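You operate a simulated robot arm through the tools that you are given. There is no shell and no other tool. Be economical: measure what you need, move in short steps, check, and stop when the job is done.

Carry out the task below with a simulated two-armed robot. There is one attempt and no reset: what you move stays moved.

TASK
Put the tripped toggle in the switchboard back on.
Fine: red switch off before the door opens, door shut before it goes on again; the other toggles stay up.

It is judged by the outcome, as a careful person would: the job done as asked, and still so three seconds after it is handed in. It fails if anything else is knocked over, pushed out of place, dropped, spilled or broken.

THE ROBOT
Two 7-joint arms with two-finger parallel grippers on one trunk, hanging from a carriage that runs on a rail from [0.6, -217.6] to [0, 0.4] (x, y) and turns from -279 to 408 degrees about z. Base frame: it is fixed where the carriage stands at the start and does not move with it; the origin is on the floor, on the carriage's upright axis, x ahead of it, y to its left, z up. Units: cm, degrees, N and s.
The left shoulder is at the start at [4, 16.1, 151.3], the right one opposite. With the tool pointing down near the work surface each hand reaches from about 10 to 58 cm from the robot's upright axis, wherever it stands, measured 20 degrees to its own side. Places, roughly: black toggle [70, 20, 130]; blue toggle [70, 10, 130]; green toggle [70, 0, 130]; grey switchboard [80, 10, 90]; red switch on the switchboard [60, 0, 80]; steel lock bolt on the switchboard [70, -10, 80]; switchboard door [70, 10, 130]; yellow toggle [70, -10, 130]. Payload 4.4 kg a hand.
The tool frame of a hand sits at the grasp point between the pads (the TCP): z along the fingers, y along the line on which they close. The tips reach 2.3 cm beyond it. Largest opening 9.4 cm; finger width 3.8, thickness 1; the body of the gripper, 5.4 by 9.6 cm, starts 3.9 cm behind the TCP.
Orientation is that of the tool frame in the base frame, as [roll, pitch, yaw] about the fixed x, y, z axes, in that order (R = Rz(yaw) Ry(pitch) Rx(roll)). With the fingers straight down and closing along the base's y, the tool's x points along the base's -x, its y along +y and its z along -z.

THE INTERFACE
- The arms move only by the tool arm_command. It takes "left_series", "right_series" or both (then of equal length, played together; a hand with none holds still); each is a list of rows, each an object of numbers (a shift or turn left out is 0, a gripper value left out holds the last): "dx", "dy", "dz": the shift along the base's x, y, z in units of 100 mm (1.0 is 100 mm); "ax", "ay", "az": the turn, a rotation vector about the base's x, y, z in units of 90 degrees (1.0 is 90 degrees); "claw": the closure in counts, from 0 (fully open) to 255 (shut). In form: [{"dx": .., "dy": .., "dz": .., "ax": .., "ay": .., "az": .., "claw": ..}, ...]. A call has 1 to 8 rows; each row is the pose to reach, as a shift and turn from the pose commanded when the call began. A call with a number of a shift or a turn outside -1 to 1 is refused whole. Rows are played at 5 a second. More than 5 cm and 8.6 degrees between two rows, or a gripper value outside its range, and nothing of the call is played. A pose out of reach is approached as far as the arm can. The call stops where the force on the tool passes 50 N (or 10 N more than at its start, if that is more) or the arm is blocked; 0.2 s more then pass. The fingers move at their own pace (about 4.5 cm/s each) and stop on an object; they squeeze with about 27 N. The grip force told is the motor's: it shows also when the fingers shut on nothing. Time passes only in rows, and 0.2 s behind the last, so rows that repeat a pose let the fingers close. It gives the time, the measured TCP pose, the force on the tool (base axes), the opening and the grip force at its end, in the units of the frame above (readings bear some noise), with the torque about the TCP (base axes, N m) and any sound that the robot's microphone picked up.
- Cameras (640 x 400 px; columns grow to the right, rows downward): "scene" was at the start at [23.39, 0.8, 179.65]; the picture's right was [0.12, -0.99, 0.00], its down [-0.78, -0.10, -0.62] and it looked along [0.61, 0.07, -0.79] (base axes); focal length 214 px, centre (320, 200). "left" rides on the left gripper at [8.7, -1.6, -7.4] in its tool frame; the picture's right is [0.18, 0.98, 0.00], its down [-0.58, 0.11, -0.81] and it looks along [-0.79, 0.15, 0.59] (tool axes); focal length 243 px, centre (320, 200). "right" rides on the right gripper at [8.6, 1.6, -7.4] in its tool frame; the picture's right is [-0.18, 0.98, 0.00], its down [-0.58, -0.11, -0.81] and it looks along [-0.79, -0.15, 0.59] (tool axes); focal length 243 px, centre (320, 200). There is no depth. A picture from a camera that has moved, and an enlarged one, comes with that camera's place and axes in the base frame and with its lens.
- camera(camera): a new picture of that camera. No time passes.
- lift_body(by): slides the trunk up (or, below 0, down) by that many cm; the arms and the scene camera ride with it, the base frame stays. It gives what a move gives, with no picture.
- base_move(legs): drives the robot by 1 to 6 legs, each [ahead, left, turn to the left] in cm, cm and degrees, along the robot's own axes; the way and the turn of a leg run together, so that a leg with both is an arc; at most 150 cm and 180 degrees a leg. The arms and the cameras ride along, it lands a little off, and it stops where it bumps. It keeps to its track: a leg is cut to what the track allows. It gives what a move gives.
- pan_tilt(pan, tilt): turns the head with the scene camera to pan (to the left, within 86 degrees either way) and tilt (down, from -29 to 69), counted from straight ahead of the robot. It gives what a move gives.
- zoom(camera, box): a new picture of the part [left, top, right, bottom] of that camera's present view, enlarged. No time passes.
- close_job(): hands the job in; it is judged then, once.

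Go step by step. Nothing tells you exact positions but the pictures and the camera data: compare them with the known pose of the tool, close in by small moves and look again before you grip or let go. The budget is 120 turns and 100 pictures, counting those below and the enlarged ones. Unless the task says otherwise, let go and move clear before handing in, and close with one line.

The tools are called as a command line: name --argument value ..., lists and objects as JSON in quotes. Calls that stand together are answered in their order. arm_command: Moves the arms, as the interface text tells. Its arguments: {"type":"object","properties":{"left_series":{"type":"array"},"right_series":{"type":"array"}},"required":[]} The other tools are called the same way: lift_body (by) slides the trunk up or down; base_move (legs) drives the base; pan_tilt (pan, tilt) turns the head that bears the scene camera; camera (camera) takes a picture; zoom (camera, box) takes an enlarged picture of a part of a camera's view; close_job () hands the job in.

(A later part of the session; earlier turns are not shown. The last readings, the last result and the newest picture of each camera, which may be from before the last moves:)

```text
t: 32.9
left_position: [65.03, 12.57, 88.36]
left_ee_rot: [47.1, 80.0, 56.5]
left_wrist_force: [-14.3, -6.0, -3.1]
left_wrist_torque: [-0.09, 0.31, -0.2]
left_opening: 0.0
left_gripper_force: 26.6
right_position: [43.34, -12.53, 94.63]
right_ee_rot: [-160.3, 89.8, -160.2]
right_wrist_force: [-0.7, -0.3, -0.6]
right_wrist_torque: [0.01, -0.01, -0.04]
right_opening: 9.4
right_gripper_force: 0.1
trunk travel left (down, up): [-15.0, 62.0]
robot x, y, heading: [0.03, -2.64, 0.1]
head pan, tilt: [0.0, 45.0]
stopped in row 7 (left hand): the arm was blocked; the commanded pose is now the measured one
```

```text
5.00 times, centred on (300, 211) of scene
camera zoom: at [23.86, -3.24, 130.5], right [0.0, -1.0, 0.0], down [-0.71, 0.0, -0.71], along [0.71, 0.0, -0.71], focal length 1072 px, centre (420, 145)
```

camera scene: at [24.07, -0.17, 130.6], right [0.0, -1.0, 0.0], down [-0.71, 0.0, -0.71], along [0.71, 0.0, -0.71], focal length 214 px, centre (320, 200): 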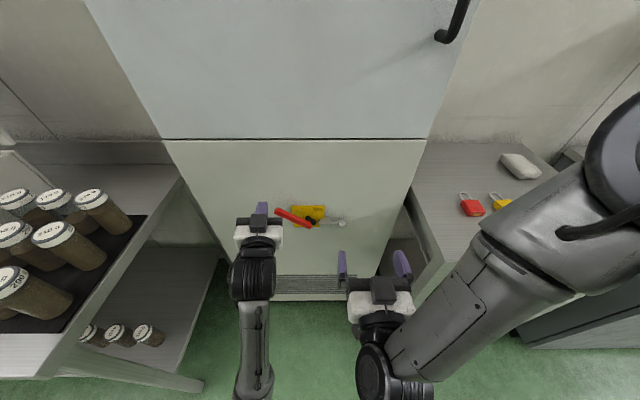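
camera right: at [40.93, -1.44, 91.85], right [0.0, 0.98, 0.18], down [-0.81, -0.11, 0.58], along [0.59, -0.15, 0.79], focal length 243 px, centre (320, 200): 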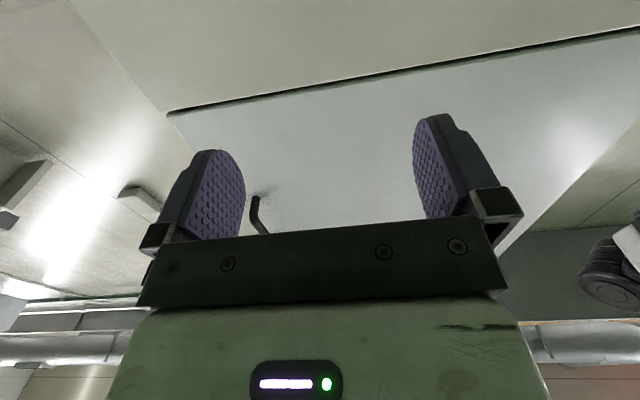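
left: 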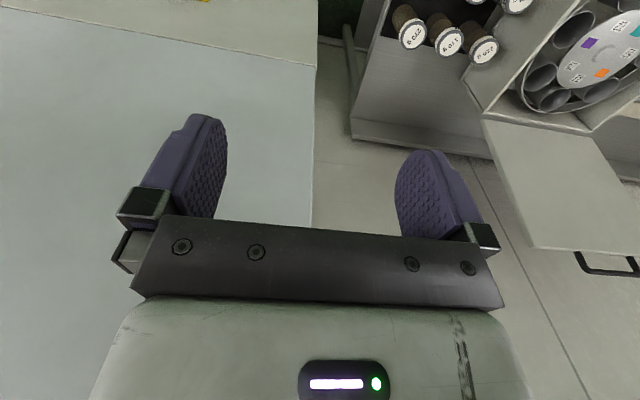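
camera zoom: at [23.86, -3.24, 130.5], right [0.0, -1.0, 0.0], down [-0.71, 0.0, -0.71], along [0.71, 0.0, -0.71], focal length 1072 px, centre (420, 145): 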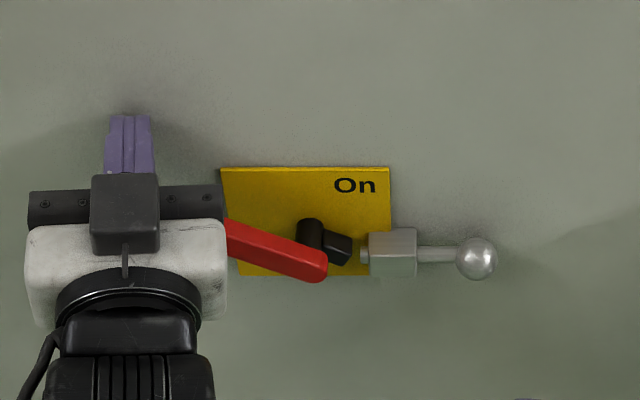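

The arm's joints are cramped in this pose, so I'll press using the trunk instead: raise slightly, shift the base right, then lower the trunk with the arm held still.

lift_body --by 3

arm_command --left_series '[{"dx": -0.1}, {"dx": -0.15}]'

base_move --legs '[[0, -2.5, 0]]'

zoom --camera "scene" --box '[236, 171, 364, 251]'

```text
t: 33.6
left_position: [65.05, 12.81, 91.49]
left_ee_rot: [46.2, 79.9, 55.6]
left_wrist_force: [-15.2, -3.1, 5.2]
left_wrist_torque: [-0.05, 0.09, -0.1]
left_opening: 0.0
left_gripper_force: 27.4
right_position: [43.29, -12.27, 97.65]
right_ee_rot: [-179.3, 89.8, -179.4]
right_wrist_force: [-0.5, -0.9, 1.0]
right_wrist_torque: [0.0, 0.0, -0.01]
right_opening: 9.42
right_gripper_force: 0.1
trunk travel left (down, up): [-18.0, 59.0]
robot x, y, heading: [-0.15, -3.25, -0.2]
head pan, tilt: [0.0, 45.0]
```

```text
t: 34.2
left_position: [64.01, 13.46, 92.72]
left_ee_rot: [43.0, 79.0, 53.0]
left_wrist_force: [-0.8, -0.4, -0.4]
left_wrist_torque: [-0.03, 0.02, -0.01]
left_opening: 0.0
left_gripper_force: 27.1
right_position: [43.49, -12.35, 97.82]
right_ee_rot: [-177.5, 89.9, -177.4]
right_wrist_force: [0.8, 0.5, 0.0]
right_wrist_torque: [0.02, -0.01, 0.03]
right_opening: 9.42
right_gripper_force: 0.0
trunk travel left (down, up): [-18.0, 59.0]
robot x, y, heading: [-0.16, -2.95, 0.1]
head pan, tilt: [0.0, 45.0]
```

```text
t: 35.0
left_position: [64.01, 11.07, 92.55]
left_ee_rot: [44.6, 78.9, 54.5]
left_wrist_force: [-1.1, 0.8, -0.2]
left_wrist_torque: [0.01, -0.01, -0.01]
left_opening: 0.0
left_gripper_force: 27.1
right_position: [43.6, -14.57, 97.65]
right_ee_rot: [113.0, 89.9, 113.1]
right_wrist_force: [0.2, -0.5, 0.8]
right_wrist_torque: [0.02, 0.01, -0.02]
right_opening: 9.43
right_gripper_force: 0.1
trunk travel left (down, up): [-18.0, 59.0]
robot x, y, heading: [0.32, -5.03, -0.2]
head pan, tilt: [0.0, 45.0]
```

```text
5.00 times, centred on (300, 211) of scene
camera zoom: at [24.08, -5.47, 133.61], right [0.0, -1.0, 0.0], down [-0.71, 0.0, -0.71], along [0.71, 0.0, -0.71], focal length 1072 px, centre (420, 145)
```

zoom: 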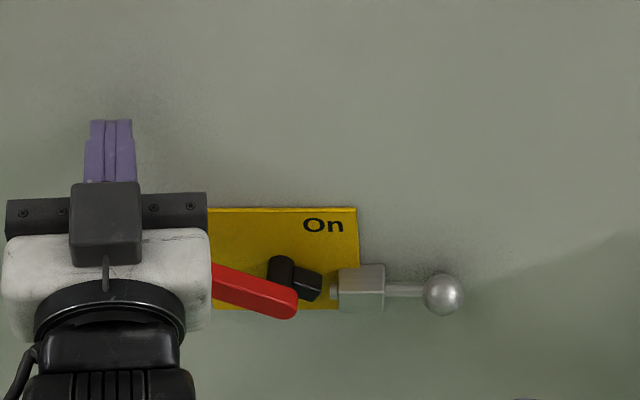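

Hand is over the lever's outer end at y 11. Lowering the trunk in steps.

lift_body --by -5.5

lift_body --by -2

zoom --camera "scene" --box '[236, 171, 364, 251]'

```text
t: 36.0
left_position: [64.13, 10.97, 87.06]
left_ee_rot: [44.5, 78.8, 54.4]
left_wrist_force: [1.0, 0.4, -0.7]
left_wrist_torque: [-0.02, 0.01, -0.04]
left_opening: 0.0
left_gripper_force: 26.8
right_position: [43.67, -14.76, 92.16]
right_ee_rot: [-42.9, 90.0, -42.8]
right_wrist_force: [-0.4, 0.1, 0.2]
right_wrist_torque: [0.04, 0.0, -0.02]
right_opening: 9.38
right_gripper_force: 0.2
trunk travel left (down, up): [-12.5, 64.5]
robot x, y, heading: [0.23, -5.48, -0.2]
head pan, tilt: [0.0, 45.0]
```

```text
t: 36.6
left_position: [64.1, 11.06, 85.04]
left_ee_rot: [44.5, 78.7, 54.4]
left_wrist_force: [0.9, 0.2, 0.2]
left_wrist_torque: [0.02, -0.03, 0.0]
left_opening: 0.0
left_gripper_force: 26.3
right_position: [43.69, -14.76, 90.18]
right_ee_rot: [-11.5, 90.0, -11.5]
right_wrist_force: [0.4, 0.0, 0.1]
right_wrist_torque: [-0.01, 0.02, -0.02]
right_opening: 9.41
right_gripper_force: 0.1
trunk travel left (down, up): [-10.5, 66.5]
robot x, y, heading: [-0.1, -5.4, -0.3]
head pan, tilt: [0.0, 45.0]
```

```text
5.00 times, centred on (300, 211) of scene
camera zoom: at [24.1, -5.6, 126.12], right [0.0, -1.0, 0.0], down [-0.71, 0.0, -0.71], along [0.71, 0.0, -0.71], focal length 1072 px, centre (420, 145)
```

zoom: 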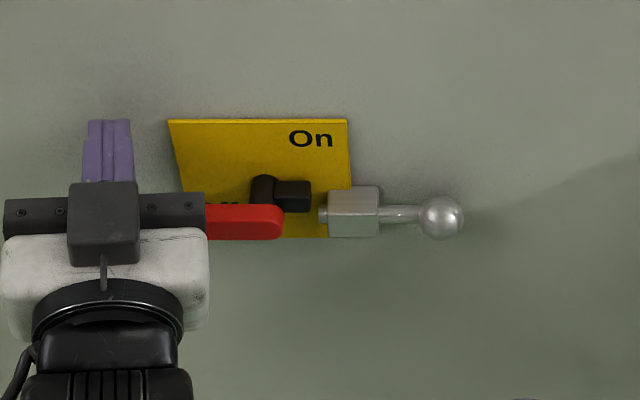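

The lever now looks horizontal at Off. I'll raise the trunk and back the left hand off to check.

lift_body --by 7

arm_command --left_series '[{"dx": -0.3}, {"dx": -0.6, "dy": 0.1}, {"dx": -0.8, "dy": 0.4}, {"dx": -1.0, "dy": 0.7}, {"dx": -1.0, "dy": 0.8}]'

camera --camera "scene"

zoom --camera "scene" --box '[236, 171, 364, 251]'

```text
t: 37.7
left_position: [63.95, 11.04, 91.98]
left_ee_rot: [44.9, 78.8, 54.7]
left_wrist_force: [-0.4, -0.5, -0.1]
left_wrist_torque: [-0.02, 0.02, 0.01]
left_opening: 0.01
left_gripper_force: 27.2
right_position: [43.62, -14.65, 97.25]
right_ee_rot: [-5.7, 90.0, -5.6]
right_wrist_force: [-0.1, 0.5, -0.3]
right_wrist_torque: [0.02, -0.03, 0.01]
right_opening: 9.41
right_gripper_force: 0.1
trunk travel left (down, up): [-17.5, 59.5]
robot x, y, heading: [0.14, -5.65, -0.2]
head pan, tilt: [0.0, 45.0]
```

```text
t: 38.9
left_position: [53.96, 18.87, 91.89]
left_ee_rot: [44.1, 79.1, 53.9]
left_wrist_force: [-0.2, 0.0, -0.1]
left_wrist_torque: [-0.04, -0.01, -0.01]
left_opening: 0.0
left_gripper_force: 26.6
right_position: [43.58, -14.85, 97.15]
right_ee_rot: [44.2, 89.8, 44.3]
right_wrist_force: [1.0, -1.0, -0.5]
right_wrist_torque: [0.04, 0.02, -0.01]
right_opening: 9.43
right_gripper_force: 0.0
trunk travel left (down, up): [-17.5, 59.5]
robot x, y, heading: [-0.22, -5.61, -0.3]
head pan, tilt: [0.0, 45.0]
```

```text
66 pictures are left
camera scene: at [24.09, -5.66, 133.11], right [0.0, -1.0, 0.0], down [-0.71, 0.0, -0.71], along [0.71, 0.0, -0.71], focal length 214 px, centre (320, 200)
```

scene: 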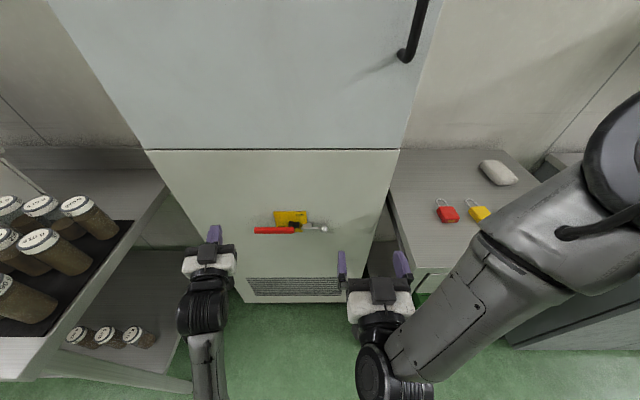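

```text
5.00 times, centred on (300, 211) of scene
camera zoom: at [24.09, -5.66, 133.11], right [0.0, -1.0, 0.0], down [-0.71, 0.0, -0.71], along [0.71, 0.0, -0.71], focal length 1072 px, centre (420, 145)
```

zoom: 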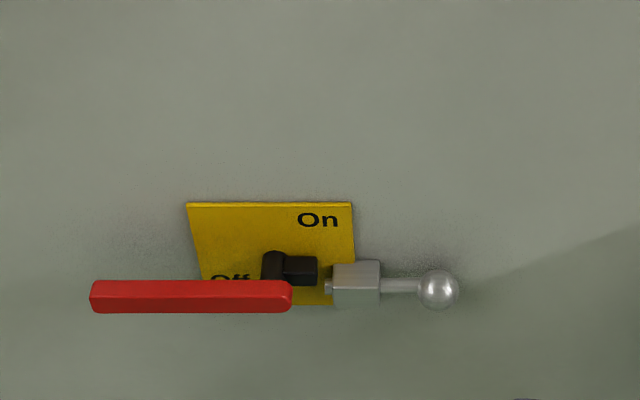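

The switch is at Off (lever horizontal). Next is the door: its handle is at about [63, -18, 126–141] and the hinge is on the left. I'll raise the trunk, then slide the base right so the left arm faces the handle.

arm_command --left_series '[{"dx": -0.3}, {"dx": -0.6}, {"dx": -0.9, "dy": 0.1}, {"dx": -1.0, "dy": 0.2, "claw": 0}]'

lift_body --by 35

pan_tilt --pan 0 --tilt 40

camera --camera "scene"

```text
t: 39.9
left_position: [44.08, 20.95, 91.75]
left_ee_rot: [44.1, 78.8, 54.0]
left_wrist_force: [0.7, -0.1, 1.1]
left_wrist_torque: [0.01, -0.01, 0.03]
left_opening: 3.27
left_gripper_force: 0.0
right_position: [43.61, -14.7, 97.21]
right_ee_rot: [-30.9, 90.0, -30.7]
right_wrist_force: [-0.7, 0.6, 0.3]
right_wrist_torque: [0.02, 0.0, -0.01]
right_opening: 9.41
right_gripper_force: 0.0
trunk travel left (down, up): [-17.5, 59.5]
robot x, y, heading: [-0.01, -5.47, 0.0]
head pan, tilt: [0.0, 45.0]
```

```text
t: 43.4
left_position: [43.93, 20.94, 126.83]
left_ee_rot: [44.0, 78.8, 54.0]
left_wrist_force: [-0.5, -0.7, -0.2]
left_wrist_torque: [0.03, 0.04, 0.01]
left_opening: 9.41
left_gripper_force: 0.0
right_position: [43.59, -14.74, 132.19]
right_ee_rot: [-10.5, 89.9, -10.4]
right_wrist_force: [0.4, -0.1, 0.0]
right_wrist_torque: [0.0, 0.0, -0.02]
right_opening: 9.39
right_gripper_force: 0.1
trunk travel left (down, up): [-52.5, 24.5]
robot x, y, heading: [-0.24, -5.52, -0.0]
head pan, tilt: [0.0, 45.0]
```

```text
t: 44.0
left_position: [44.1, 20.88, 126.85]
left_ee_rot: [44.1, 78.8, 54.1]
left_wrist_force: [0.0, 0.8, -0.9]
left_wrist_torque: [0.0, 0.01, -0.02]
left_opening: 9.41
left_gripper_force: 0.0
right_position: [43.6, -14.72, 132.27]
right_ee_rot: [167.4, 90.0, 167.4]
right_wrist_force: [0.1, -0.4, 0.5]
right_wrist_torque: [0.01, -0.05, -0.01]
right_opening: 9.41
right_gripper_force: 0.1
trunk travel left (down, up): [-52.5, 24.5]
robot x, y, heading: [-0.08, -5.5, 0.1]
head pan, tilt: [0.0, 40.0]
```

```text
64 pictures are left
camera scene: at [24.45, -5.6, 168.83], right [0.0, -1.0, 0.0], down [-0.64, 0.0, -0.77], along [0.77, 0.0, -0.64], focal length 214 px, centre (320, 200)
```

scene: 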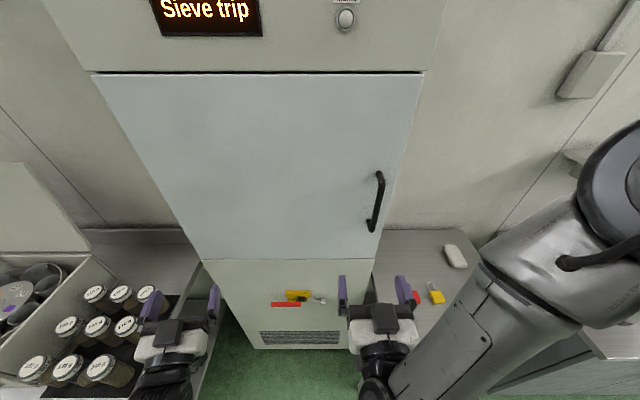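

The Mains lamp is dark, so the switch really is off. The handle bar is at about [65, -19, 124–142]. Sliding the base 25 cm to the right.

base_move --legs '[[0, -25, 0]]'

camera --camera "scene"

```text
t: 45.8
left_position: [44.12, -4.46, 126.83]
left_ee_rot: [43.9, 78.8, 53.9]
left_wrist_force: [0.2, -0.2, 0.4]
left_wrist_torque: [0.0, -0.01, 0.02]
left_opening: 9.38
left_gripper_force: 0.1
right_position: [43.59, -39.99, 132.27]
right_ee_rot: [23.5, 89.9, 23.7]
right_wrist_force: [0.3, 0.2, -0.5]
right_wrist_torque: [0.03, 0.01, -0.03]
right_opening: 9.43
right_gripper_force: 0.0
trunk travel left (down, up): [-52.5, 24.5]
robot x, y, heading: [0.33, -30.81, 0.1]
head pan, tilt: [0.0, 40.0]
```

```text
63 pictures are left
camera scene: at [24.52, -30.87, 168.84], right [0.0, -1.0, 0.0], down [-0.64, 0.0, -0.77], along [0.77, 0.0, -0.64], focal length 214 px, centre (320, 200)
```

scene: 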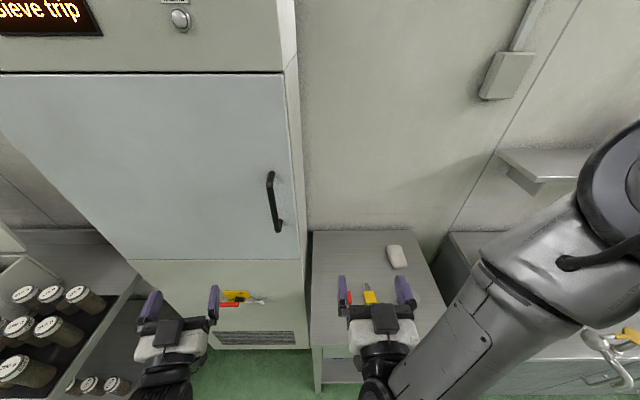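

Handle refined to about [65, -19.4, 126–141]. I'll straighten the left hand and bring it in front of the handle.

arm_command --left_series '[{"dy": -0.25, "dz": 0.12, "ax": -0.02, "ay": 0.018, "az": -0.02}, {"dy": -0.5, "dz": 0.24, "ax": -0.04, "ay": 0.036, "az": -0.04}, {"dy": -0.75, "dz": 0.36, "ax": -0.06, "ay": 0.054, "az": -0.06}, {"dy": -1.0, "dz": 0.5, "ax": -0.08, "ay": 0.072, "az": -0.08}, {"dy": -1.0, "dz": 0.62, "ax": -0.1, "ay": 0.09, "az": -0.105}, {"dy": -1.0, "dz": 0.62, "ax": -0.1, "ay": 0.09, "az": -0.105}]'

camera --camera "scene"

```text
t: 47.2
left_position: [46.58, -14.32, 131.15]
left_ee_rot: [122.4, 86.5, 123.3]
left_wrist_force: [0.2, 0.3, -0.1]
left_wrist_torque: [0.02, 0.01, 0.0]
left_opening: 9.41
left_gripper_force: 0.0
left hand out of reach, approached as far as the arm can: row 1, 2, 3, 4, 5, 6
right_position: [43.55, -40.0, 132.3]
right_ee_rot: [163.8, 89.9, 163.9]
right_wrist_force: [0.4, -0.1, 0.6]
right_wrist_torque: [0.02, -0.01, 0.0]
right_opening: 9.39
right_gripper_force: 0.0
trunk travel left (down, up): [-52.5, 24.5]
robot x, y, heading: [0.18, -30.71, -0.1]
head pan, tilt: [0.0, 40.0]
```

```text
62 pictures are left
camera scene: at [24.53, -30.84, 168.84], right [0.0, -1.0, 0.0], down [-0.64, 0.0, -0.77], along [0.77, 0.0, -0.64], focal length 214 px, centre (320, 200)
```

scene: 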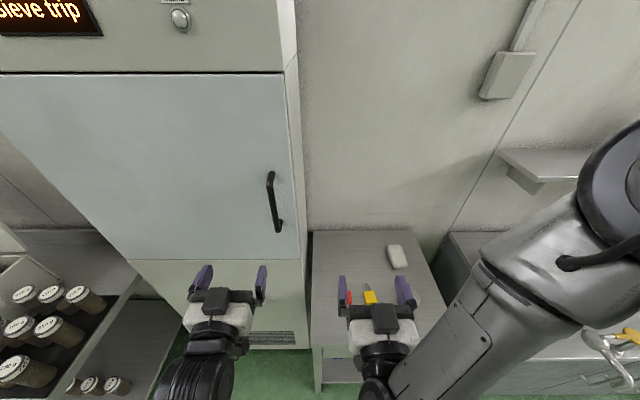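

Now bringing the left hand forward in line with the bar, stopping short of it.

arm_command --left_series '[{"dy": -0.25, "dx": 0.2, "dz": 0.1}, {"dy": -0.5, "dx": 0.5, "dz": 0.2}, {"dy": -0.5, "dx": 0.8, "dz": 0.2}, {"dy": -0.5, "dx": 1.0, "dz": 0.2}, {"dy": -0.5, "dx": 1.0, "dz": 0.2}]'

camera --camera "scene"

camera --camera "left"

```text
t: 47.9
left_position: [51.49, -16.59, 132.11]
left_ee_rot: [98.7, 81.6, 101.8]
left_wrist_force: [-0.6, 0.1, -0.9]
left_wrist_torque: [0.0, -0.01, 0.0]
left_opening: 9.39
left_gripper_force: 0.2
right_position: [43.55, -39.96, 132.16]
right_ee_rot: [166.8, 89.9, 166.9]
right_wrist_force: [0.5, 0.5, 0.0]
right_wrist_torque: [-0.02, 0.0, 0.04]
right_opening: 9.39
right_gripper_force: 0.0
trunk travel left (down, up): [-52.5, 24.5]
robot x, y, heading: [0.06, -30.67, -0.2]
head pan, tilt: [0.0, 40.0]
stopped in row 3 (left hand): the arm was blocked; the commanded pose is now the measured one
```

```text
61 pictures are left
camera scene: at [24.51, -30.84, 168.83], right [0.0, -1.0, 0.0], down [-0.64, 0.0, -0.77], along [0.77, 0.0, -0.64], focal length 214 px, centre (320, 200)
```

scene: 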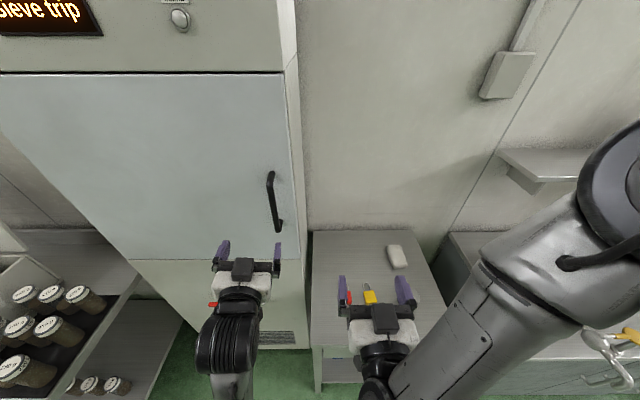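

```text
60 pictures are left
camera left: at [43.96, -17.5, 123.46], right [-0.06, 1.0, -0.04], down [-0.79, -0.02, 0.61], along [0.61, 0.07, 0.79], focal length 243 px, centre (320, 200)
```

left: 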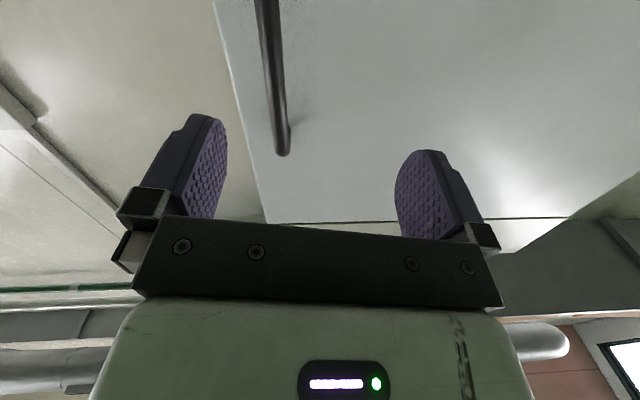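

The left arm's joints are near a limit in this posture, while the right arm is in a clean one. I'll withdraw the left hand, unfold it to fingers-down beside the trunk, and use the right hand for the handle.

arm_command --left_series '[{"dx": -0.3, "dy": 0.2}, {"dx": -0.6, "dy": 0.5}, {"dx": -0.8, "dy": 0.8}, {"dx": -0.9, "dy": 1.0}, {"dx": -0.9, "dy": 1.0}]'

arm_command --left_series '[{"ay": 0.09, "dy": 0.1}, {"ay": 0.18, "dy": 0.2}, {"ay": 0.27, "dy": 0.3}, {"ay": 0.36, "dy": 0.4}, {"ay": 0.45, "dy": 0.6}, {"ay": 0.54, "dy": 0.8}, {"ay": 0.63, "dy": 0.9}, {"ay": 0.72, "dy": 1.0}]'

arm_command --left_series '[{"ay": 0.09, "dy": 0.1}, {"ay": 0.18, "dy": 0.2}, {"ay": 0.2, "dy": 0.3}]'

camera --camera "scene"

```text
t: 49.1
left_position: [47.32, -6.99, 130.77]
left_ee_rot: [98.6, 81.8, 101.8]
left_wrist_force: [-0.6, 0.5, -0.1]
left_wrist_torque: [0.04, 0.0, 0.02]
left_opening: 9.4
left_gripper_force: 0.0
left hand out of reach, approached as far as the arm can: row 2, 3, 4, 5
right_position: [43.62, -40.02, 132.22]
right_ee_rot: [-2.6, 89.9, -2.4]
right_wrist_force: [0.0, -0.5, 0.2]
right_wrist_torque: [-0.01, -0.02, 0.0]
right_opening: 9.39
right_gripper_force: 0.0
trunk travel left (down, up): [-52.5, 24.5]
robot x, y, heading: [0.11, -30.83, -0.1]
head pan, tilt: [0.0, 40.0]
```

```text
t: 50.9
left_position: [47.25, 3.33, 130.76]
left_ee_rot: [173.2, 23.1, 171.3]
left_wrist_force: [-0.1, 0.8, -0.9]
left_wrist_torque: [-0.02, -0.01, 0.01]
left_opening: 9.4
left_gripper_force: 0.1
left hand out of reach, approached as far as the arm can: row 1
right_position: [43.72, -40.0, 132.24]
right_ee_rot: [-43.8, 90.0, -43.9]
right_wrist_force: [0.0, -0.1, 0.7]
right_wrist_torque: [-0.01, -0.01, -0.01]
right_opening: 9.4
right_gripper_force: 0.1
trunk travel left (down, up): [-52.5, 24.5]
robot x, y, heading: [0.19, -30.91, -0.1]
head pan, tilt: [0.0, 40.0]
```

```text
t: 51.7
left_position: [47.35, 6.39, 130.56]
left_ee_rot: [175.9, 5.3, 171.8]
left_wrist_force: [0.7, -0.9, 0.3]
left_wrist_torque: [-0.02, 0.0, -0.01]
left_opening: 9.42
left_gripper_force: 0.0
right_position: [43.71, -40.06, 132.17]
right_ee_rot: [-14.6, 90.0, -14.7]
right_wrist_force: [-0.3, 0.0, 0.2]
right_wrist_torque: [0.04, 0.01, -0.01]
right_opening: 9.42
right_gripper_force: 0.1
trunk travel left (down, up): [-52.5, 24.5]
robot x, y, heading: [-0.01, -30.76, -0.1]
head pan, tilt: [0.0, 40.0]
```

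```text
59 pictures are left
camera scene: at [24.52, -30.84, 168.84], right [0.0, -1.0, 0.0], down [-0.64, 0.0, -0.77], along [0.77, 0.0, -0.64], focal length 214 px, centre (320, 200)
```

scene: 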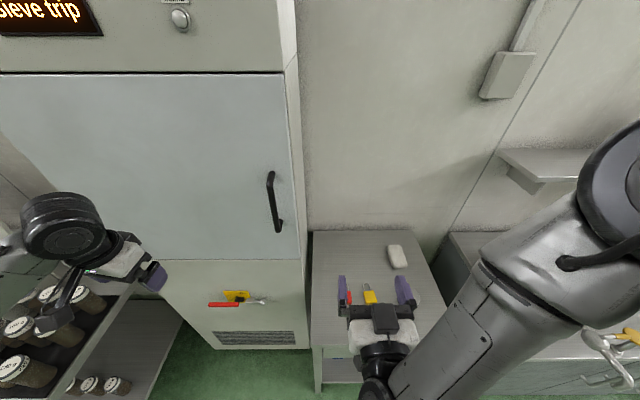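

The left arm is unfolded and out of the way. I'll slide the base back left 16 cm so the right hand faces the handle, and tuck the left hand back a little.

base_move --legs '[[0, 16, 0]]'

arm_command --left_series '[{"dx": -0.3}, {"dx": -0.6}, {"dx": -0.9}, {"dx": -1.0}]' --right_series '[{"dy": 0.2}, {"dy": 0.4, "dz": 0.1, "dx": 0.2}, {"dy": 0.47, "dz": 0.15, "dx": 0.5}, {"dy": 0.47, "dz": 0.15, "dx": 0.9}]'

camera --camera "scene"

camera --camera "right"

```text
t: 53.1
left_position: [47.3, 22.0, 130.65]
left_ee_rot: [176.0, 5.4, 171.8]
left_wrist_force: [-0.2, -0.3, -0.5]
left_wrist_torque: [-0.03, 0.01, -0.03]
left_opening: 9.42
left_gripper_force: 0.0
right_position: [43.68, -24.12, 132.25]
right_ee_rot: [135.8, 89.9, 135.8]
right_wrist_force: [1.0, -0.3, -0.2]
right_wrist_torque: [-0.03, 0.01, 0.03]
right_opening: 9.4
right_gripper_force: 0.1
trunk travel left (down, up): [-52.5, 24.5]
robot x, y, heading: [0.23, -14.54, 0.2]
head pan, tilt: [0.0, 40.0]
```

```text
t: 54.1
left_position: [37.36, 21.96, 130.7]
left_ee_rot: [175.9, 5.4, 171.8]
left_wrist_force: [-0.7, -0.4, -0.1]
left_wrist_torque: [-0.02, -0.01, -0.03]
left_opening: 9.39
left_gripper_force: 0.2
right_position: [52.39, -19.54, 133.58]
right_ee_rot: [-155.3, 89.9, -155.4]
right_wrist_force: [0.5, 0.1, -0.6]
right_wrist_torque: [0.0, 0.01, 0.02]
right_opening: 9.39
right_gripper_force: 0.1
trunk travel left (down, up): [-52.5, 24.5]
robot x, y, heading: [-0.19, -15.38, -0.3]
head pan, tilt: [0.0, 40.0]
```

```text
58 pictures are left
camera scene: at [24.48, -15.07, 168.84], right [0.0, -1.0, 0.0], down [-0.64, 0.0, -0.77], along [0.77, 0.0, -0.64], focal length 214 px, centre (320, 200)
```

scene: 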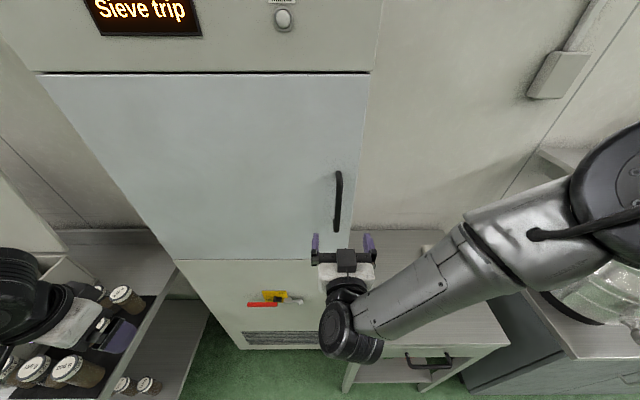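

```text
57 pictures are left
camera right: at [44.86, -18.0, 124.93], right [0.0, 0.98, 0.18], down [-0.81, -0.11, 0.58], along [0.59, -0.15, 0.79], focal length 243 px, centre (320, 200)
```

right: 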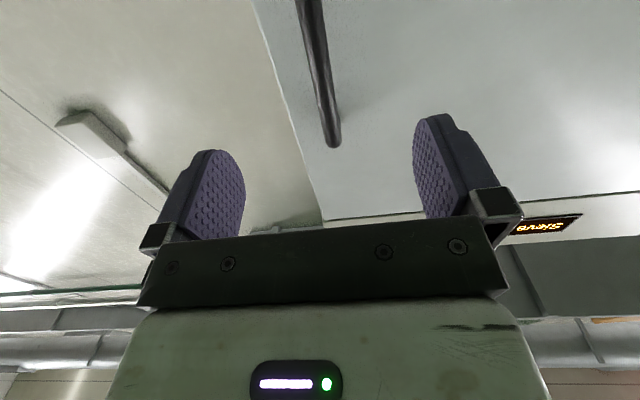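

The bar is centred between the right fingers. Advancing 11.5 cm and looking.

arm_command --right_series '[{"dx": 0.3}, {"dx": 0.6}, {"dx": 0.9}, {"dx": 1.0}, {"dx": 1.0}]'

zoom --camera "scene" --box '[276, 160, 404, 240]'

camera --camera "right"

```text
t: 55.3
left_position: [37.35, 22.01, 130.63]
left_ee_rot: [175.9, 5.5, 171.8]
left_wrist_force: [-0.2, 0.1, 0.5]
left_wrist_torque: [0.0, 0.0, -0.01]
left_opening: 9.39
left_gripper_force: 0.0
right_position: [62.69, -19.43, 133.55]
right_ee_rot: [178.5, 89.9, 178.6]
right_wrist_force: [0.2, -1.1, -1.0]
right_wrist_torque: [0.02, 0.03, -0.02]
right_opening: 9.38
right_gripper_force: 0.0
trunk travel left (down, up): [-52.5, 24.5]
robot x, y, heading: [-0.06, -15.0, -0.0]
head pan, tilt: [0.0, 40.0]
```

```text
5.00 times, centred on (340, 200) of scene
camera zoom: at [24.48, -15.06, 168.84], right [0.0, -1.0, 0.0], down [-0.64, 0.0, -0.77], along [0.77, 0.0, -0.64], focal length 1072 px, centre (220, 200)
```

zoom: 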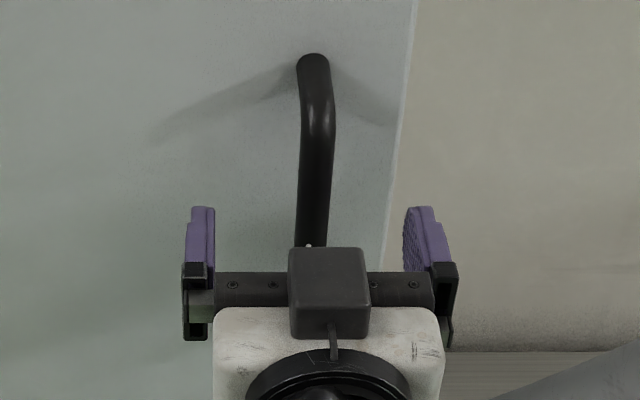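

```text
55 pictures are left
camera right: at [55.07, -17.99, 124.9], right [0.0, 0.98, 0.18], down [-0.81, -0.11, 0.58], along [0.59, -0.15, 0.79], focal length 243 px, centre (320, 200)
```

right: 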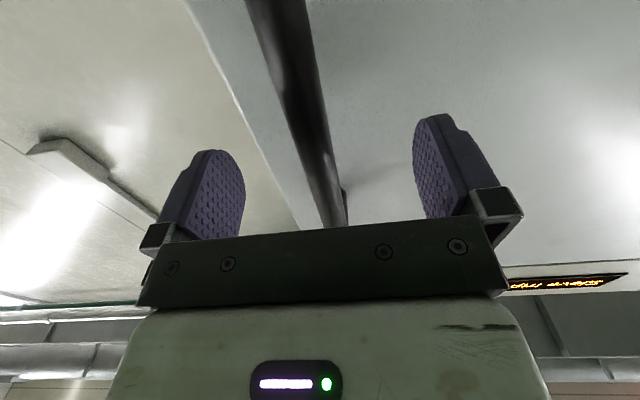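

Advancing a little more and closing on the bar.

arm_command --right_series '[{"dx": 0.1}, {"dx": 0.18}, {"dx": 0.18, "claw": 255}, {"dx": 0.18, "claw": 255}, {"dx": 0.18, "claw": 255}, {"dx": 0.18, "claw": 255}, {"dx": 0.18, "claw": 255}, {"dx": 0.18, "claw": 255}]'

zoom --camera "scene" --box '[276, 160, 404, 240]'

```text
t: 57.1
left_position: [37.32, 21.87, 130.64]
left_ee_rot: [175.9, 5.4, 171.8]
left_wrist_force: [-1.1, -0.7, 0.6]
left_wrist_torque: [0.01, -0.02, -0.04]
left_opening: 9.39
left_gripper_force: 0.1
right_position: [64.48, -19.54, 133.54]
right_ee_rot: [166.6, 90.0, 166.6]
right_wrist_force: [0.5, 2.3, 0.1]
right_wrist_torque: [-0.06, 0.05, -0.01]
right_opening: 1.55
right_gripper_force: 44.9
trunk travel left (down, up): [-52.5, 24.5]
robot x, y, heading: [-0.09, -14.59, 0.1]
head pan, tilt: [0.0, 40.0]
```

```text
5.00 times, centred on (340, 200) of scene
camera zoom: at [24.48, -15.05, 168.84], right [0.0, -1.0, 0.0], down [-0.64, 0.0, -0.77], along [0.77, 0.0, -0.64], focal length 1072 px, centre (220, 200)
```

zoom: 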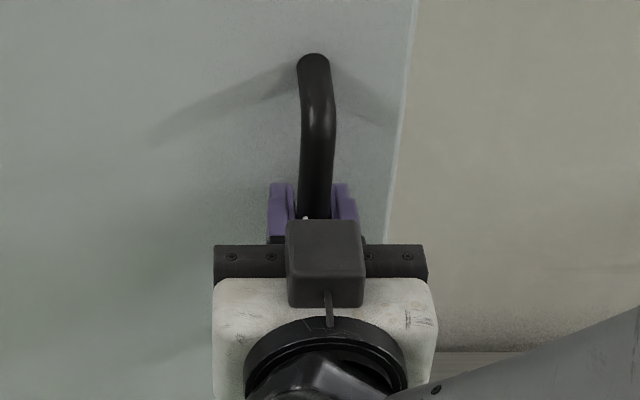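

Gripped. Pulling the door open along its arc, first 8°.

arm_command --right_series '[{"dx": -0.188, "dy": 0.015, "az": -0.022}, {"dx": -0.376, "dy": 0.038, "az": -0.044}, {"dx": -0.564, "dy": 0.067, "az": -0.067}, {"dx": -0.75, "dy": 0.1, "az": -0.089}]'

camera --camera "scene"

```text
t: 58.1
left_position: [37.33, 21.98, 130.74]
left_ee_rot: [175.9, 5.5, 171.8]
left_wrist_force: [0.1, 0.3, 0.2]
left_wrist_torque: [0.0, 0.01, 0.04]
left_opening: 9.42
left_gripper_force: 0.2
right_position: [56.75, -18.47, 133.56]
right_ee_rot: [162.5, 89.8, 154.4]
right_wrist_force: [0.0, 3.1, -1.1]
right_wrist_torque: [0.02, 1.07, 0.13]
right_opening: 1.57
right_gripper_force: 45.4
trunk travel left (down, up): [-52.5, 24.5]
robot x, y, heading: [0.2, -14.74, 0.0]
head pan, tilt: [0.0, 40.0]
```

```text
53 pictures are left
camera scene: at [24.48, -15.04, 168.85], right [0.0, -1.0, 0.0], down [-0.64, 0.0, -0.77], along [0.77, 0.0, -0.64], focal length 214 px, centre (320, 200)
```

scene: 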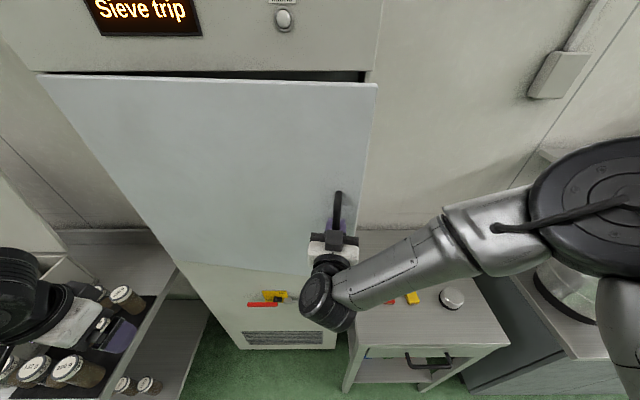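

The door swings freely. Continuing the pull to about 25° in two arcs.

arm_command --right_series '[{"dx": -0.183, "dy": 0.042, "az": -0.015}, {"dx": -0.365, "dy": 0.09, "az": -0.03}, {"dx": -0.545, "dy": 0.148, "az": -0.045}, {"dx": -0.725, "dy": 0.21, "az": -0.06}]'

arm_command --right_series '[{"dx": -0.18, "dy": 0.065, "az": -0.01}, {"dx": -0.355, "dy": 0.14, "az": -0.02}, {"dx": -0.52, "dy": 0.22, "az": -0.03}, {"dx": -0.69, "dy": 0.305, "az": -0.04}, {"dx": -0.775, "dy": 0.35, "az": -0.04}]'

camera --camera "scene"

```text
t: 59.1
left_position: [37.38, 21.94, 130.52]
left_ee_rot: [176.0, 5.4, 171.8]
left_wrist_force: [0.8, -0.2, 0.5]
left_wrist_torque: [-0.03, -0.01, -0.01]
left_opening: 9.37
left_gripper_force: 0.1
right_position: [49.54, -16.54, 133.59]
right_ee_rot: [-157.9, 89.8, -171.3]
right_wrist_force: [-0.3, -0.2, -8.3]
right_wrist_torque: [0.17, 0.02, 0.15]
right_opening: 1.57
right_gripper_force: 45.1
trunk travel left (down, up): [-52.5, 24.5]
robot x, y, heading: [0.08, -14.84, 0.1]
head pan, tilt: [0.0, 40.0]
```

```text
t: 60.3
left_position: [37.12, 21.92, 130.53]
left_ee_rot: [175.9, 5.4, 171.8]
left_wrist_force: [1.1, -0.5, 0.5]
left_wrist_torque: [0.05, -0.01, -0.04]
left_opening: 9.4
left_gripper_force: 0.1
right_position: [41.74, -12.97, 133.67]
right_ee_rot: [-151.9, 89.7, -168.8]
right_wrist_force: [-3.9, -7.4, -24.5]
right_wrist_torque: [0.46, -0.64, 0.05]
right_opening: 1.57
right_gripper_force: 44.7
trunk travel left (down, up): [-52.5, 24.5]
robot x, y, heading: [-0.29, -14.67, -0.0]
head pan, tilt: [0.0, 40.0]
```

```text
52 pictures are left
camera scene: at [24.4, -15.09, 168.78], right [0.0, -1.0, 0.0], down [-0.64, 0.0, -0.77], along [0.77, 0.0, -0.64], focal length 214 px, centre (320, 200)
```

scene: 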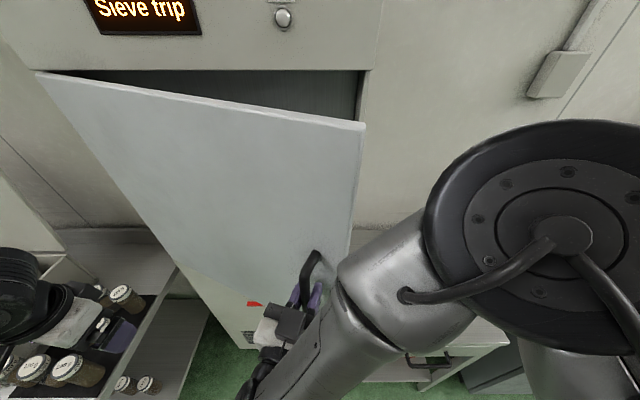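

The door is about 25° open and the arm is getting strained. I'll release the handle and back off.

arm_command --right_series '[{"claw": 0}, {"claw": 0}, {"claw": 0}, {"dx": -0.2, "claw": 0}, {"dx": -0.45, "claw": 0}, {"dx": -0.5, "claw": 0}]'

camera --camera "scene"

```text
t: 61.7
left_position: [37.41, 22.05, 130.68]
left_ee_rot: [175.9, 5.3, 171.8]
left_wrist_force: [-0.2, -0.4, 0.5]
left_wrist_torque: [-0.04, 0.0, -0.03]
left_opening: 9.4
left_gripper_force: 0.0
right_position: [37.0, -13.0, 133.8]
right_ee_rot: [160.1, 89.9, 143.0]
right_wrist_force: [-0.1, -0.7, -0.6]
right_wrist_torque: [0.0, -0.01, 0.0]
right_opening: 9.42
right_gripper_force: 0.1
trunk travel left (down, up): [-52.5, 24.5]
robot x, y, heading: [0.11, -15.24, -0.1]
head pan, tilt: [0.0, 40.0]
```

```text
51 pictures are left
camera scene: at [24.48, -15.06, 168.84], right [0.0, -1.0, 0.0], down [-0.64, 0.0, -0.77], along [0.77, 0.0, -0.64], focal length 214 px, centre (320, 200)
```

scene: 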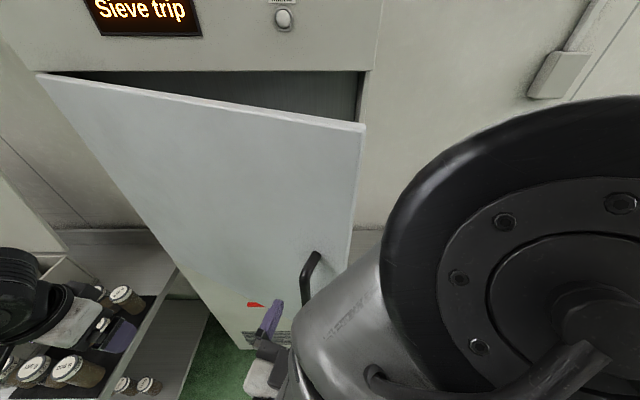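

The door stays ajar at about 25°. I'll slide the base right, then turn the right hand to point left so its fingers can hook behind the door's free edge at about [43, -18].

base_move --legs '[[0, -27, 0]]'

arm_command --right_series '[{"az": 0.09, "claw": 255}, {"az": 0.18, "claw": 255}, {"az": 0.27, "claw": 255}, {"az": 0.36, "claw": 255}, {"az": 0.45, "claw": 255}, {"az": 0.54, "claw": 255}, {"az": 0.63, "claw": 255}, {"az": 0.72, "claw": 255}]'

pan_tilt --pan 20 --tilt 40

camera --camera "scene"

```text
t: 63.6
left_position: [37.55, -4.55, 130.68]
left_ee_rot: [175.9, 5.4, 171.8]
left_wrist_force: [-0.6, -0.2, 0.2]
left_wrist_torque: [0.01, 0.02, 0.01]
left_opening: 9.39
left_gripper_force: 0.1
right_position: [37.02, -39.48, 133.89]
right_ee_rot: [-167.1, 90.0, 175.9]
right_wrist_force: [-0.1, 0.8, 1.0]
right_wrist_torque: [-0.01, 0.0, 0.02]
right_opening: 9.43
right_gripper_force: 0.2
trunk travel left (down, up): [-52.5, 24.5]
robot x, y, heading: [0.01, -41.54, -0.3]
head pan, tilt: [0.0, 40.0]
```

```text
t: 65.2
left_position: [37.53, -4.62, 130.76]
left_ee_rot: [175.9, 5.5, 171.6]
left_wrist_force: [0.7, 0.2, 0.1]
left_wrist_torque: [0.02, 0.02, -0.06]
left_opening: 9.39
left_gripper_force: 0.0
right_position: [36.81, -36.5, 131.64]
right_ee_rot: [129.2, 79.1, 158.6]
right_wrist_force: [-0.6, -0.5, 0.2]
right_wrist_torque: [0.0, -0.01, 0.01]
right_opening: 0.01
right_gripper_force: 27.3
right hand out of reach, approached as far as the arm can: row 5, 6, 7, 8
trunk travel left (down, up): [-52.5, 24.5]
robot x, y, heading: [0.18, -41.33, -0.4]
head pan, tilt: [0.0, 40.0]
stopped in row 8 (right hand): the arm was blocked; the commanded pose is now the measured one
```

```text
t: 66.0
left_position: [37.47, -4.62, 130.65]
left_ee_rot: [175.9, 5.4, 171.8]
left_wrist_force: [-0.2, -0.6, 0.3]
left_wrist_torque: [-0.03, 0.0, 0.04]
left_opening: 9.41
left_gripper_force: 0.1
right_position: [36.62, -36.61, 131.71]
right_ee_rot: [129.1, 79.2, 158.4]
right_wrist_force: [0.0, -0.7, 0.1]
right_wrist_torque: [0.0, 0.04, 0.0]
right_opening: 0.02
right_gripper_force: 26.4
trunk travel left (down, up): [-52.5, 24.5]
robot x, y, heading: [0.35, -41.47, -0.2]
head pan, tilt: [20.0, 40.0]
```

```text
50 pictures are left
camera scene: at [24.05, -38.69, 168.84], right [0.34, -0.94, 0.0], down [-0.6, -0.22, -0.77], along [0.72, 0.26, -0.64], focal length 214 px, centre (320, 200)
```

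scene: 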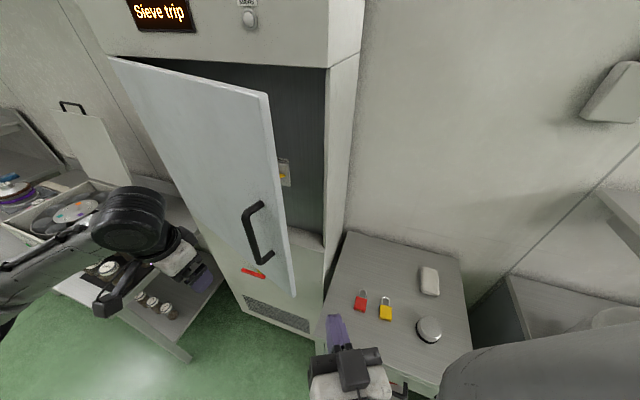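

The yellow toggle shows inside. I need the right hand to point more to the left behind the edge, so I'll slide the base further right and turn it left.

base_move --legs '[[0, -18, 0], [0, 0, 38]]'

pan_tilt --pan 0 --tilt 40

camera --camera "scene"

```text
t: 69.3
left_position: [6.98, -7.91, 130.68]
left_ee_rot: [175.9, 5.4, -150.3]
left_wrist_force: [-0.6, -0.4, 0.3]
left_wrist_torque: [-0.01, 0.0, 0.0]
left_opening: 9.42
left_gripper_force: 0.1
right_position: [26.13, -33.3, 131.73]
right_ee_rot: [128.5, 79.4, -164.1]
right_wrist_force: [-0.3, -0.4, 0.5]
right_wrist_torque: [-0.02, 0.0, 0.01]
right_opening: 0.0
right_gripper_force: 27.9
trunk travel left (down, up): [-52.5, 24.5]
robot x, y, heading: [0.35, -59.67, 37.6]
head pan, tilt: [20.0, 40.0]
```

```text
t: 70.2
left_position: [7.0, -7.87, 130.69]
left_ee_rot: [176.0, 5.4, -150.3]
left_wrist_force: [-0.1, 0.8, 1.3]
left_wrist_torque: [0.01, 0.02, -0.01]
left_opening: 9.41
left_gripper_force: 0.0
right_position: [26.22, -33.53, 131.74]
right_ee_rot: [128.3, 79.3, -164.5]
right_wrist_force: [-0.7, 0.2, -0.3]
right_wrist_torque: [0.0, -0.01, -0.02]
right_opening: 0.01
right_gripper_force: 26.5
trunk travel left (down, up): [-52.5, 24.5]
robot x, y, heading: [0.2, -59.88, 37.7]
head pan, tilt: [0.0, 40.0]
```

```text
49 pictures are left
camera scene: at [19.47, -44.96, 168.84], right [0.61, -0.79, 0.0], down [-0.51, -0.39, -0.77], along [0.61, 0.47, -0.64], focal length 214 px, centre (320, 200)
```

scene: 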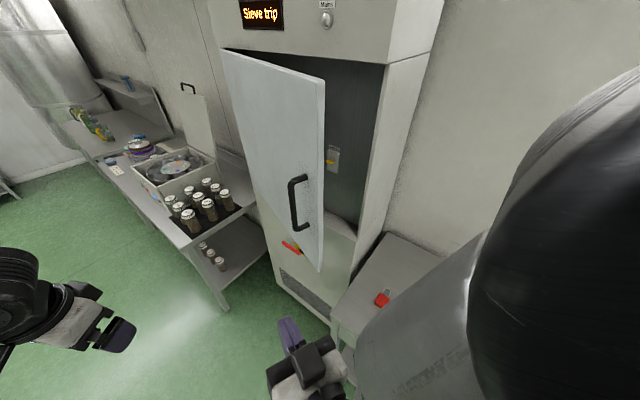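

Good view: the door's free edge is at about [50, -22] with an 18 cm gap to the cabinet. I'll bring the right hand in front of the gap, in steps.

arm_command --right_series '[{"dx": 0.4, "dy": -0.05}, {"dx": 0.8, "dy": -0.1}, {"dx": 1.0, "dy": -0.15}]'

arm_command --right_series '[{"dx": 0.4, "dy": -0.05}, {"dx": 0.8, "dy": -0.1}, {"dx": 1.0, "dy": -0.15}]'

arm_command --right_series '[{"dx": 0.2}, {"dx": 0.45}, {"dx": 0.45}]'

camera --camera "scene"

```text
t: 71.0
left_position: [6.99, -7.88, 130.57]
left_ee_rot: [175.9, 5.4, -150.4]
left_wrist_force: [0.3, -0.3, 0.1]
left_wrist_torque: [0.0, 0.0, 0.0]
left_opening: 9.41
left_gripper_force: 0.1
right_position: [27.74, -33.92, 131.61]
right_ee_rot: [121.7, 73.9, -173.6]
right_wrist_force: [0.7, -0.2, -0.6]
right_wrist_torque: [0.01, -0.01, -0.02]
right_opening: 0.0
right_gripper_force: 27.7
right hand out of reach, approached as far as the arm can: row 1, 2, 3
trunk travel left (down, up): [-52.5, 24.5]
robot x, y, heading: [0.73, -59.8, 37.6]
head pan, tilt: [0.0, 40.0]
```

```text
t: 71.8
left_position: [6.98, -7.85, 130.65]
left_ee_rot: [175.9, 5.4, -150.3]
left_wrist_force: [-0.1, 0.1, 0.1]
left_wrist_torque: [0.0, 0.02, 0.02]
left_opening: 9.4
left_gripper_force: 0.1
right_position: [27.74, -34.01, 131.65]
right_ee_rot: [121.3, 73.9, -173.8]
right_wrist_force: [-0.1, -0.3, 0.0]
right_wrist_torque: [0.0, 0.02, 0.03]
right_opening: 0.0
right_gripper_force: 27.0
right hand out of reach, approached as far as the arm can: row 1, 2, 3
trunk travel left (down, up): [-52.5, 24.5]
robot x, y, heading: [-0.05, -59.94, 37.9]
head pan, tilt: [0.0, 40.0]
```

```text
t: 72.5
left_position: [7.1, -7.78, 130.66]
left_ee_rot: [175.8, 5.3, -150.3]
left_wrist_force: [0.1, 0.1, 0.1]
left_wrist_torque: [0.02, -0.05, -0.04]
left_opening: 9.41
left_gripper_force: 0.0
right_position: [27.73, -33.94, 131.58]
right_ee_rot: [121.0, 73.9, -174.0]
right_wrist_force: [0.7, -0.4, 0.5]
right_wrist_torque: [-0.02, -0.01, -0.02]
right_opening: 0.0
right_gripper_force: 27.0
right hand out of reach, approached as far as the arm can: row 1, 2, 3
trunk travel left (down, up): [-52.5, 24.5]
robot x, y, heading: [0.26, -59.99, 37.9]
head pan, tilt: [0.0, 40.0]
```

```text
48 pictures are left
camera scene: at [19.51, -44.84, 169.09], right [0.62, -0.79, 0.0], down [-0.49, -0.38, -0.78], along [0.62, 0.49, -0.62], focal length 214 px, centre (320, 200)
```

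scene: 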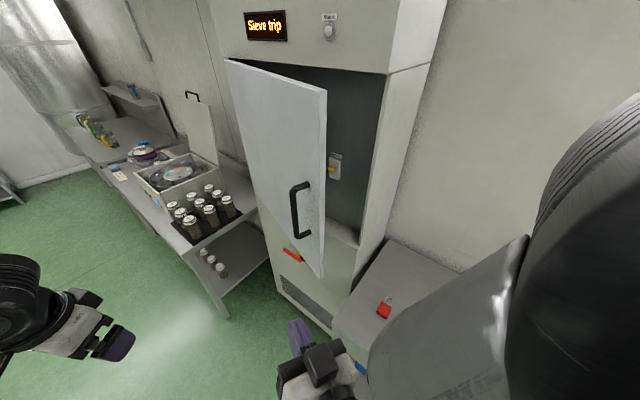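

The right arm can't translate with that much twist. I'll straighten the hand relative to the robot and plan to turn the base further so the arm naturally points into the gap.

arm_command --right_series '[{"az": -0.08, "dx": 0.0, "dy": -0.1}, {"az": -0.16, "dx": 0.1, "dy": -0.25}, {"az": -0.24, "dx": 0.25, "dy": -0.45}, {"az": -0.31, "dx": 0.45, "dy": -0.65}, {"az": -0.31, "dx": 0.65, "dy": -0.85}, {"az": -0.31, "dx": 0.8, "dy": -1.0}]'

arm_command --right_series '[{"dx": 0.3, "dy": -0.3}, {"dx": 0.6, "dy": -0.6}, {"dx": 0.8, "dy": -0.9}]'

camera --camera "scene"

```text
t: 74.0
left_position: [7.02, -7.87, 130.74]
left_ee_rot: [175.9, 5.4, -150.3]
left_wrist_force: [-1.2, 0.6, 0.0]
left_wrist_torque: [0.03, -0.04, -0.01]
left_opening: 9.41
left_gripper_force: 0.0
right_position: [35.62, -38.75, 131.49]
right_ee_rot: [124.9, 78.8, 164.0]
right_wrist_force: [0.1, 0.2, 0.4]
right_wrist_torque: [0.01, -0.03, 0.0]
right_opening: 0.0
right_gripper_force: 26.8
right hand out of reach, approached as far as the arm can: row 2, 3, 4, 5, 6
trunk travel left (down, up): [-52.5, 24.5]
robot x, y, heading: [-0.16, -59.74, 37.6]
head pan, tilt: [0.0, 40.0]
```

```text
t: 74.8
left_position: [7.02, -7.92, 130.6]
left_ee_rot: [175.9, 5.6, -150.3]
left_wrist_force: [0.5, -0.1, 0.5]
left_wrist_torque: [0.02, 0.03, -0.02]
left_opening: 9.41
left_gripper_force: 0.0
right_position: [42.52, -41.56, 130.39]
right_ee_rot: [128.9, 79.3, 168.3]
right_wrist_force: [-0.4, 0.2, 0.5]
right_wrist_torque: [0.02, 0.02, 0.0]
right_opening: 0.0
right_gripper_force: 27.4
right hand out of reach, approached as far as the arm can: row 1, 2, 3
trunk travel left (down, up): [-52.5, 24.5]
robot x, y, heading: [0.15, -59.88, 38.2]
head pan, tilt: [0.0, 40.0]
```

```text
47 pictures are left
camera scene: at [19.48, -44.96, 168.84], right [0.61, -0.79, 0.0], down [-0.51, -0.39, -0.77], along [0.61, 0.47, -0.64], focal length 214 px, centre (320, 200)
```

scene: 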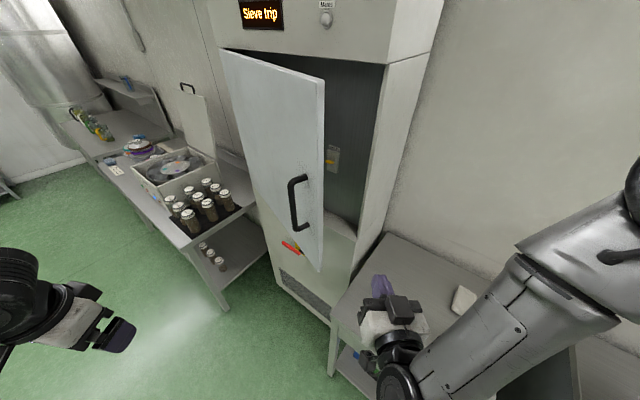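

The right arm is in a good posture now, pointing 40° left. I'll move it into the gap between door and cabinet.

arm_command --right_series '[{"dx": 0.3, "dy": 0.1}, {"dx": 0.6, "dy": 0.3}, {"dx": 0.9, "dy": 0.6}, {"dx": 0.95, "dy": 0.9}]'

camera --camera "scene"

```text
t: 75.8
left_position: [6.94, -7.86, 130.58]
left_ee_rot: [175.9, 5.5, -150.4]
left_wrist_force: [0.0, 0.3, 0.2]
left_wrist_torque: [0.01, 0.0, 0.02]
left_opening: 9.4
left_gripper_force: 0.0
right_position: [51.01, -31.43, 131.18]
right_ee_rot: [129.9, 79.2, 169.0]
right_wrist_force: [-0.6, 0.1, 0.1]
right_wrist_torque: [0.02, 0.01, 0.02]
right_opening: 0.01
right_gripper_force: 27.6
right hand out of reach, approached as far as the arm can: row 1, 2, 3, 4
trunk travel left (down, up): [-52.5, 24.5]
robot x, y, heading: [0.4, -59.67, 38.0]
head pan, tilt: [0.0, 40.0]
```

```text
46 pictures are left
camera scene: at [19.48, -44.96, 168.84], right [0.61, -0.79, 0.0], down [-0.51, -0.39, -0.77], along [0.61, 0.47, -0.64], focal length 214 px, centre (320, 200)
```

scene: 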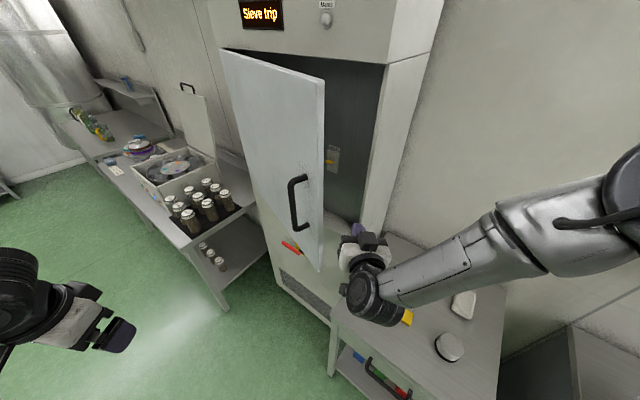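

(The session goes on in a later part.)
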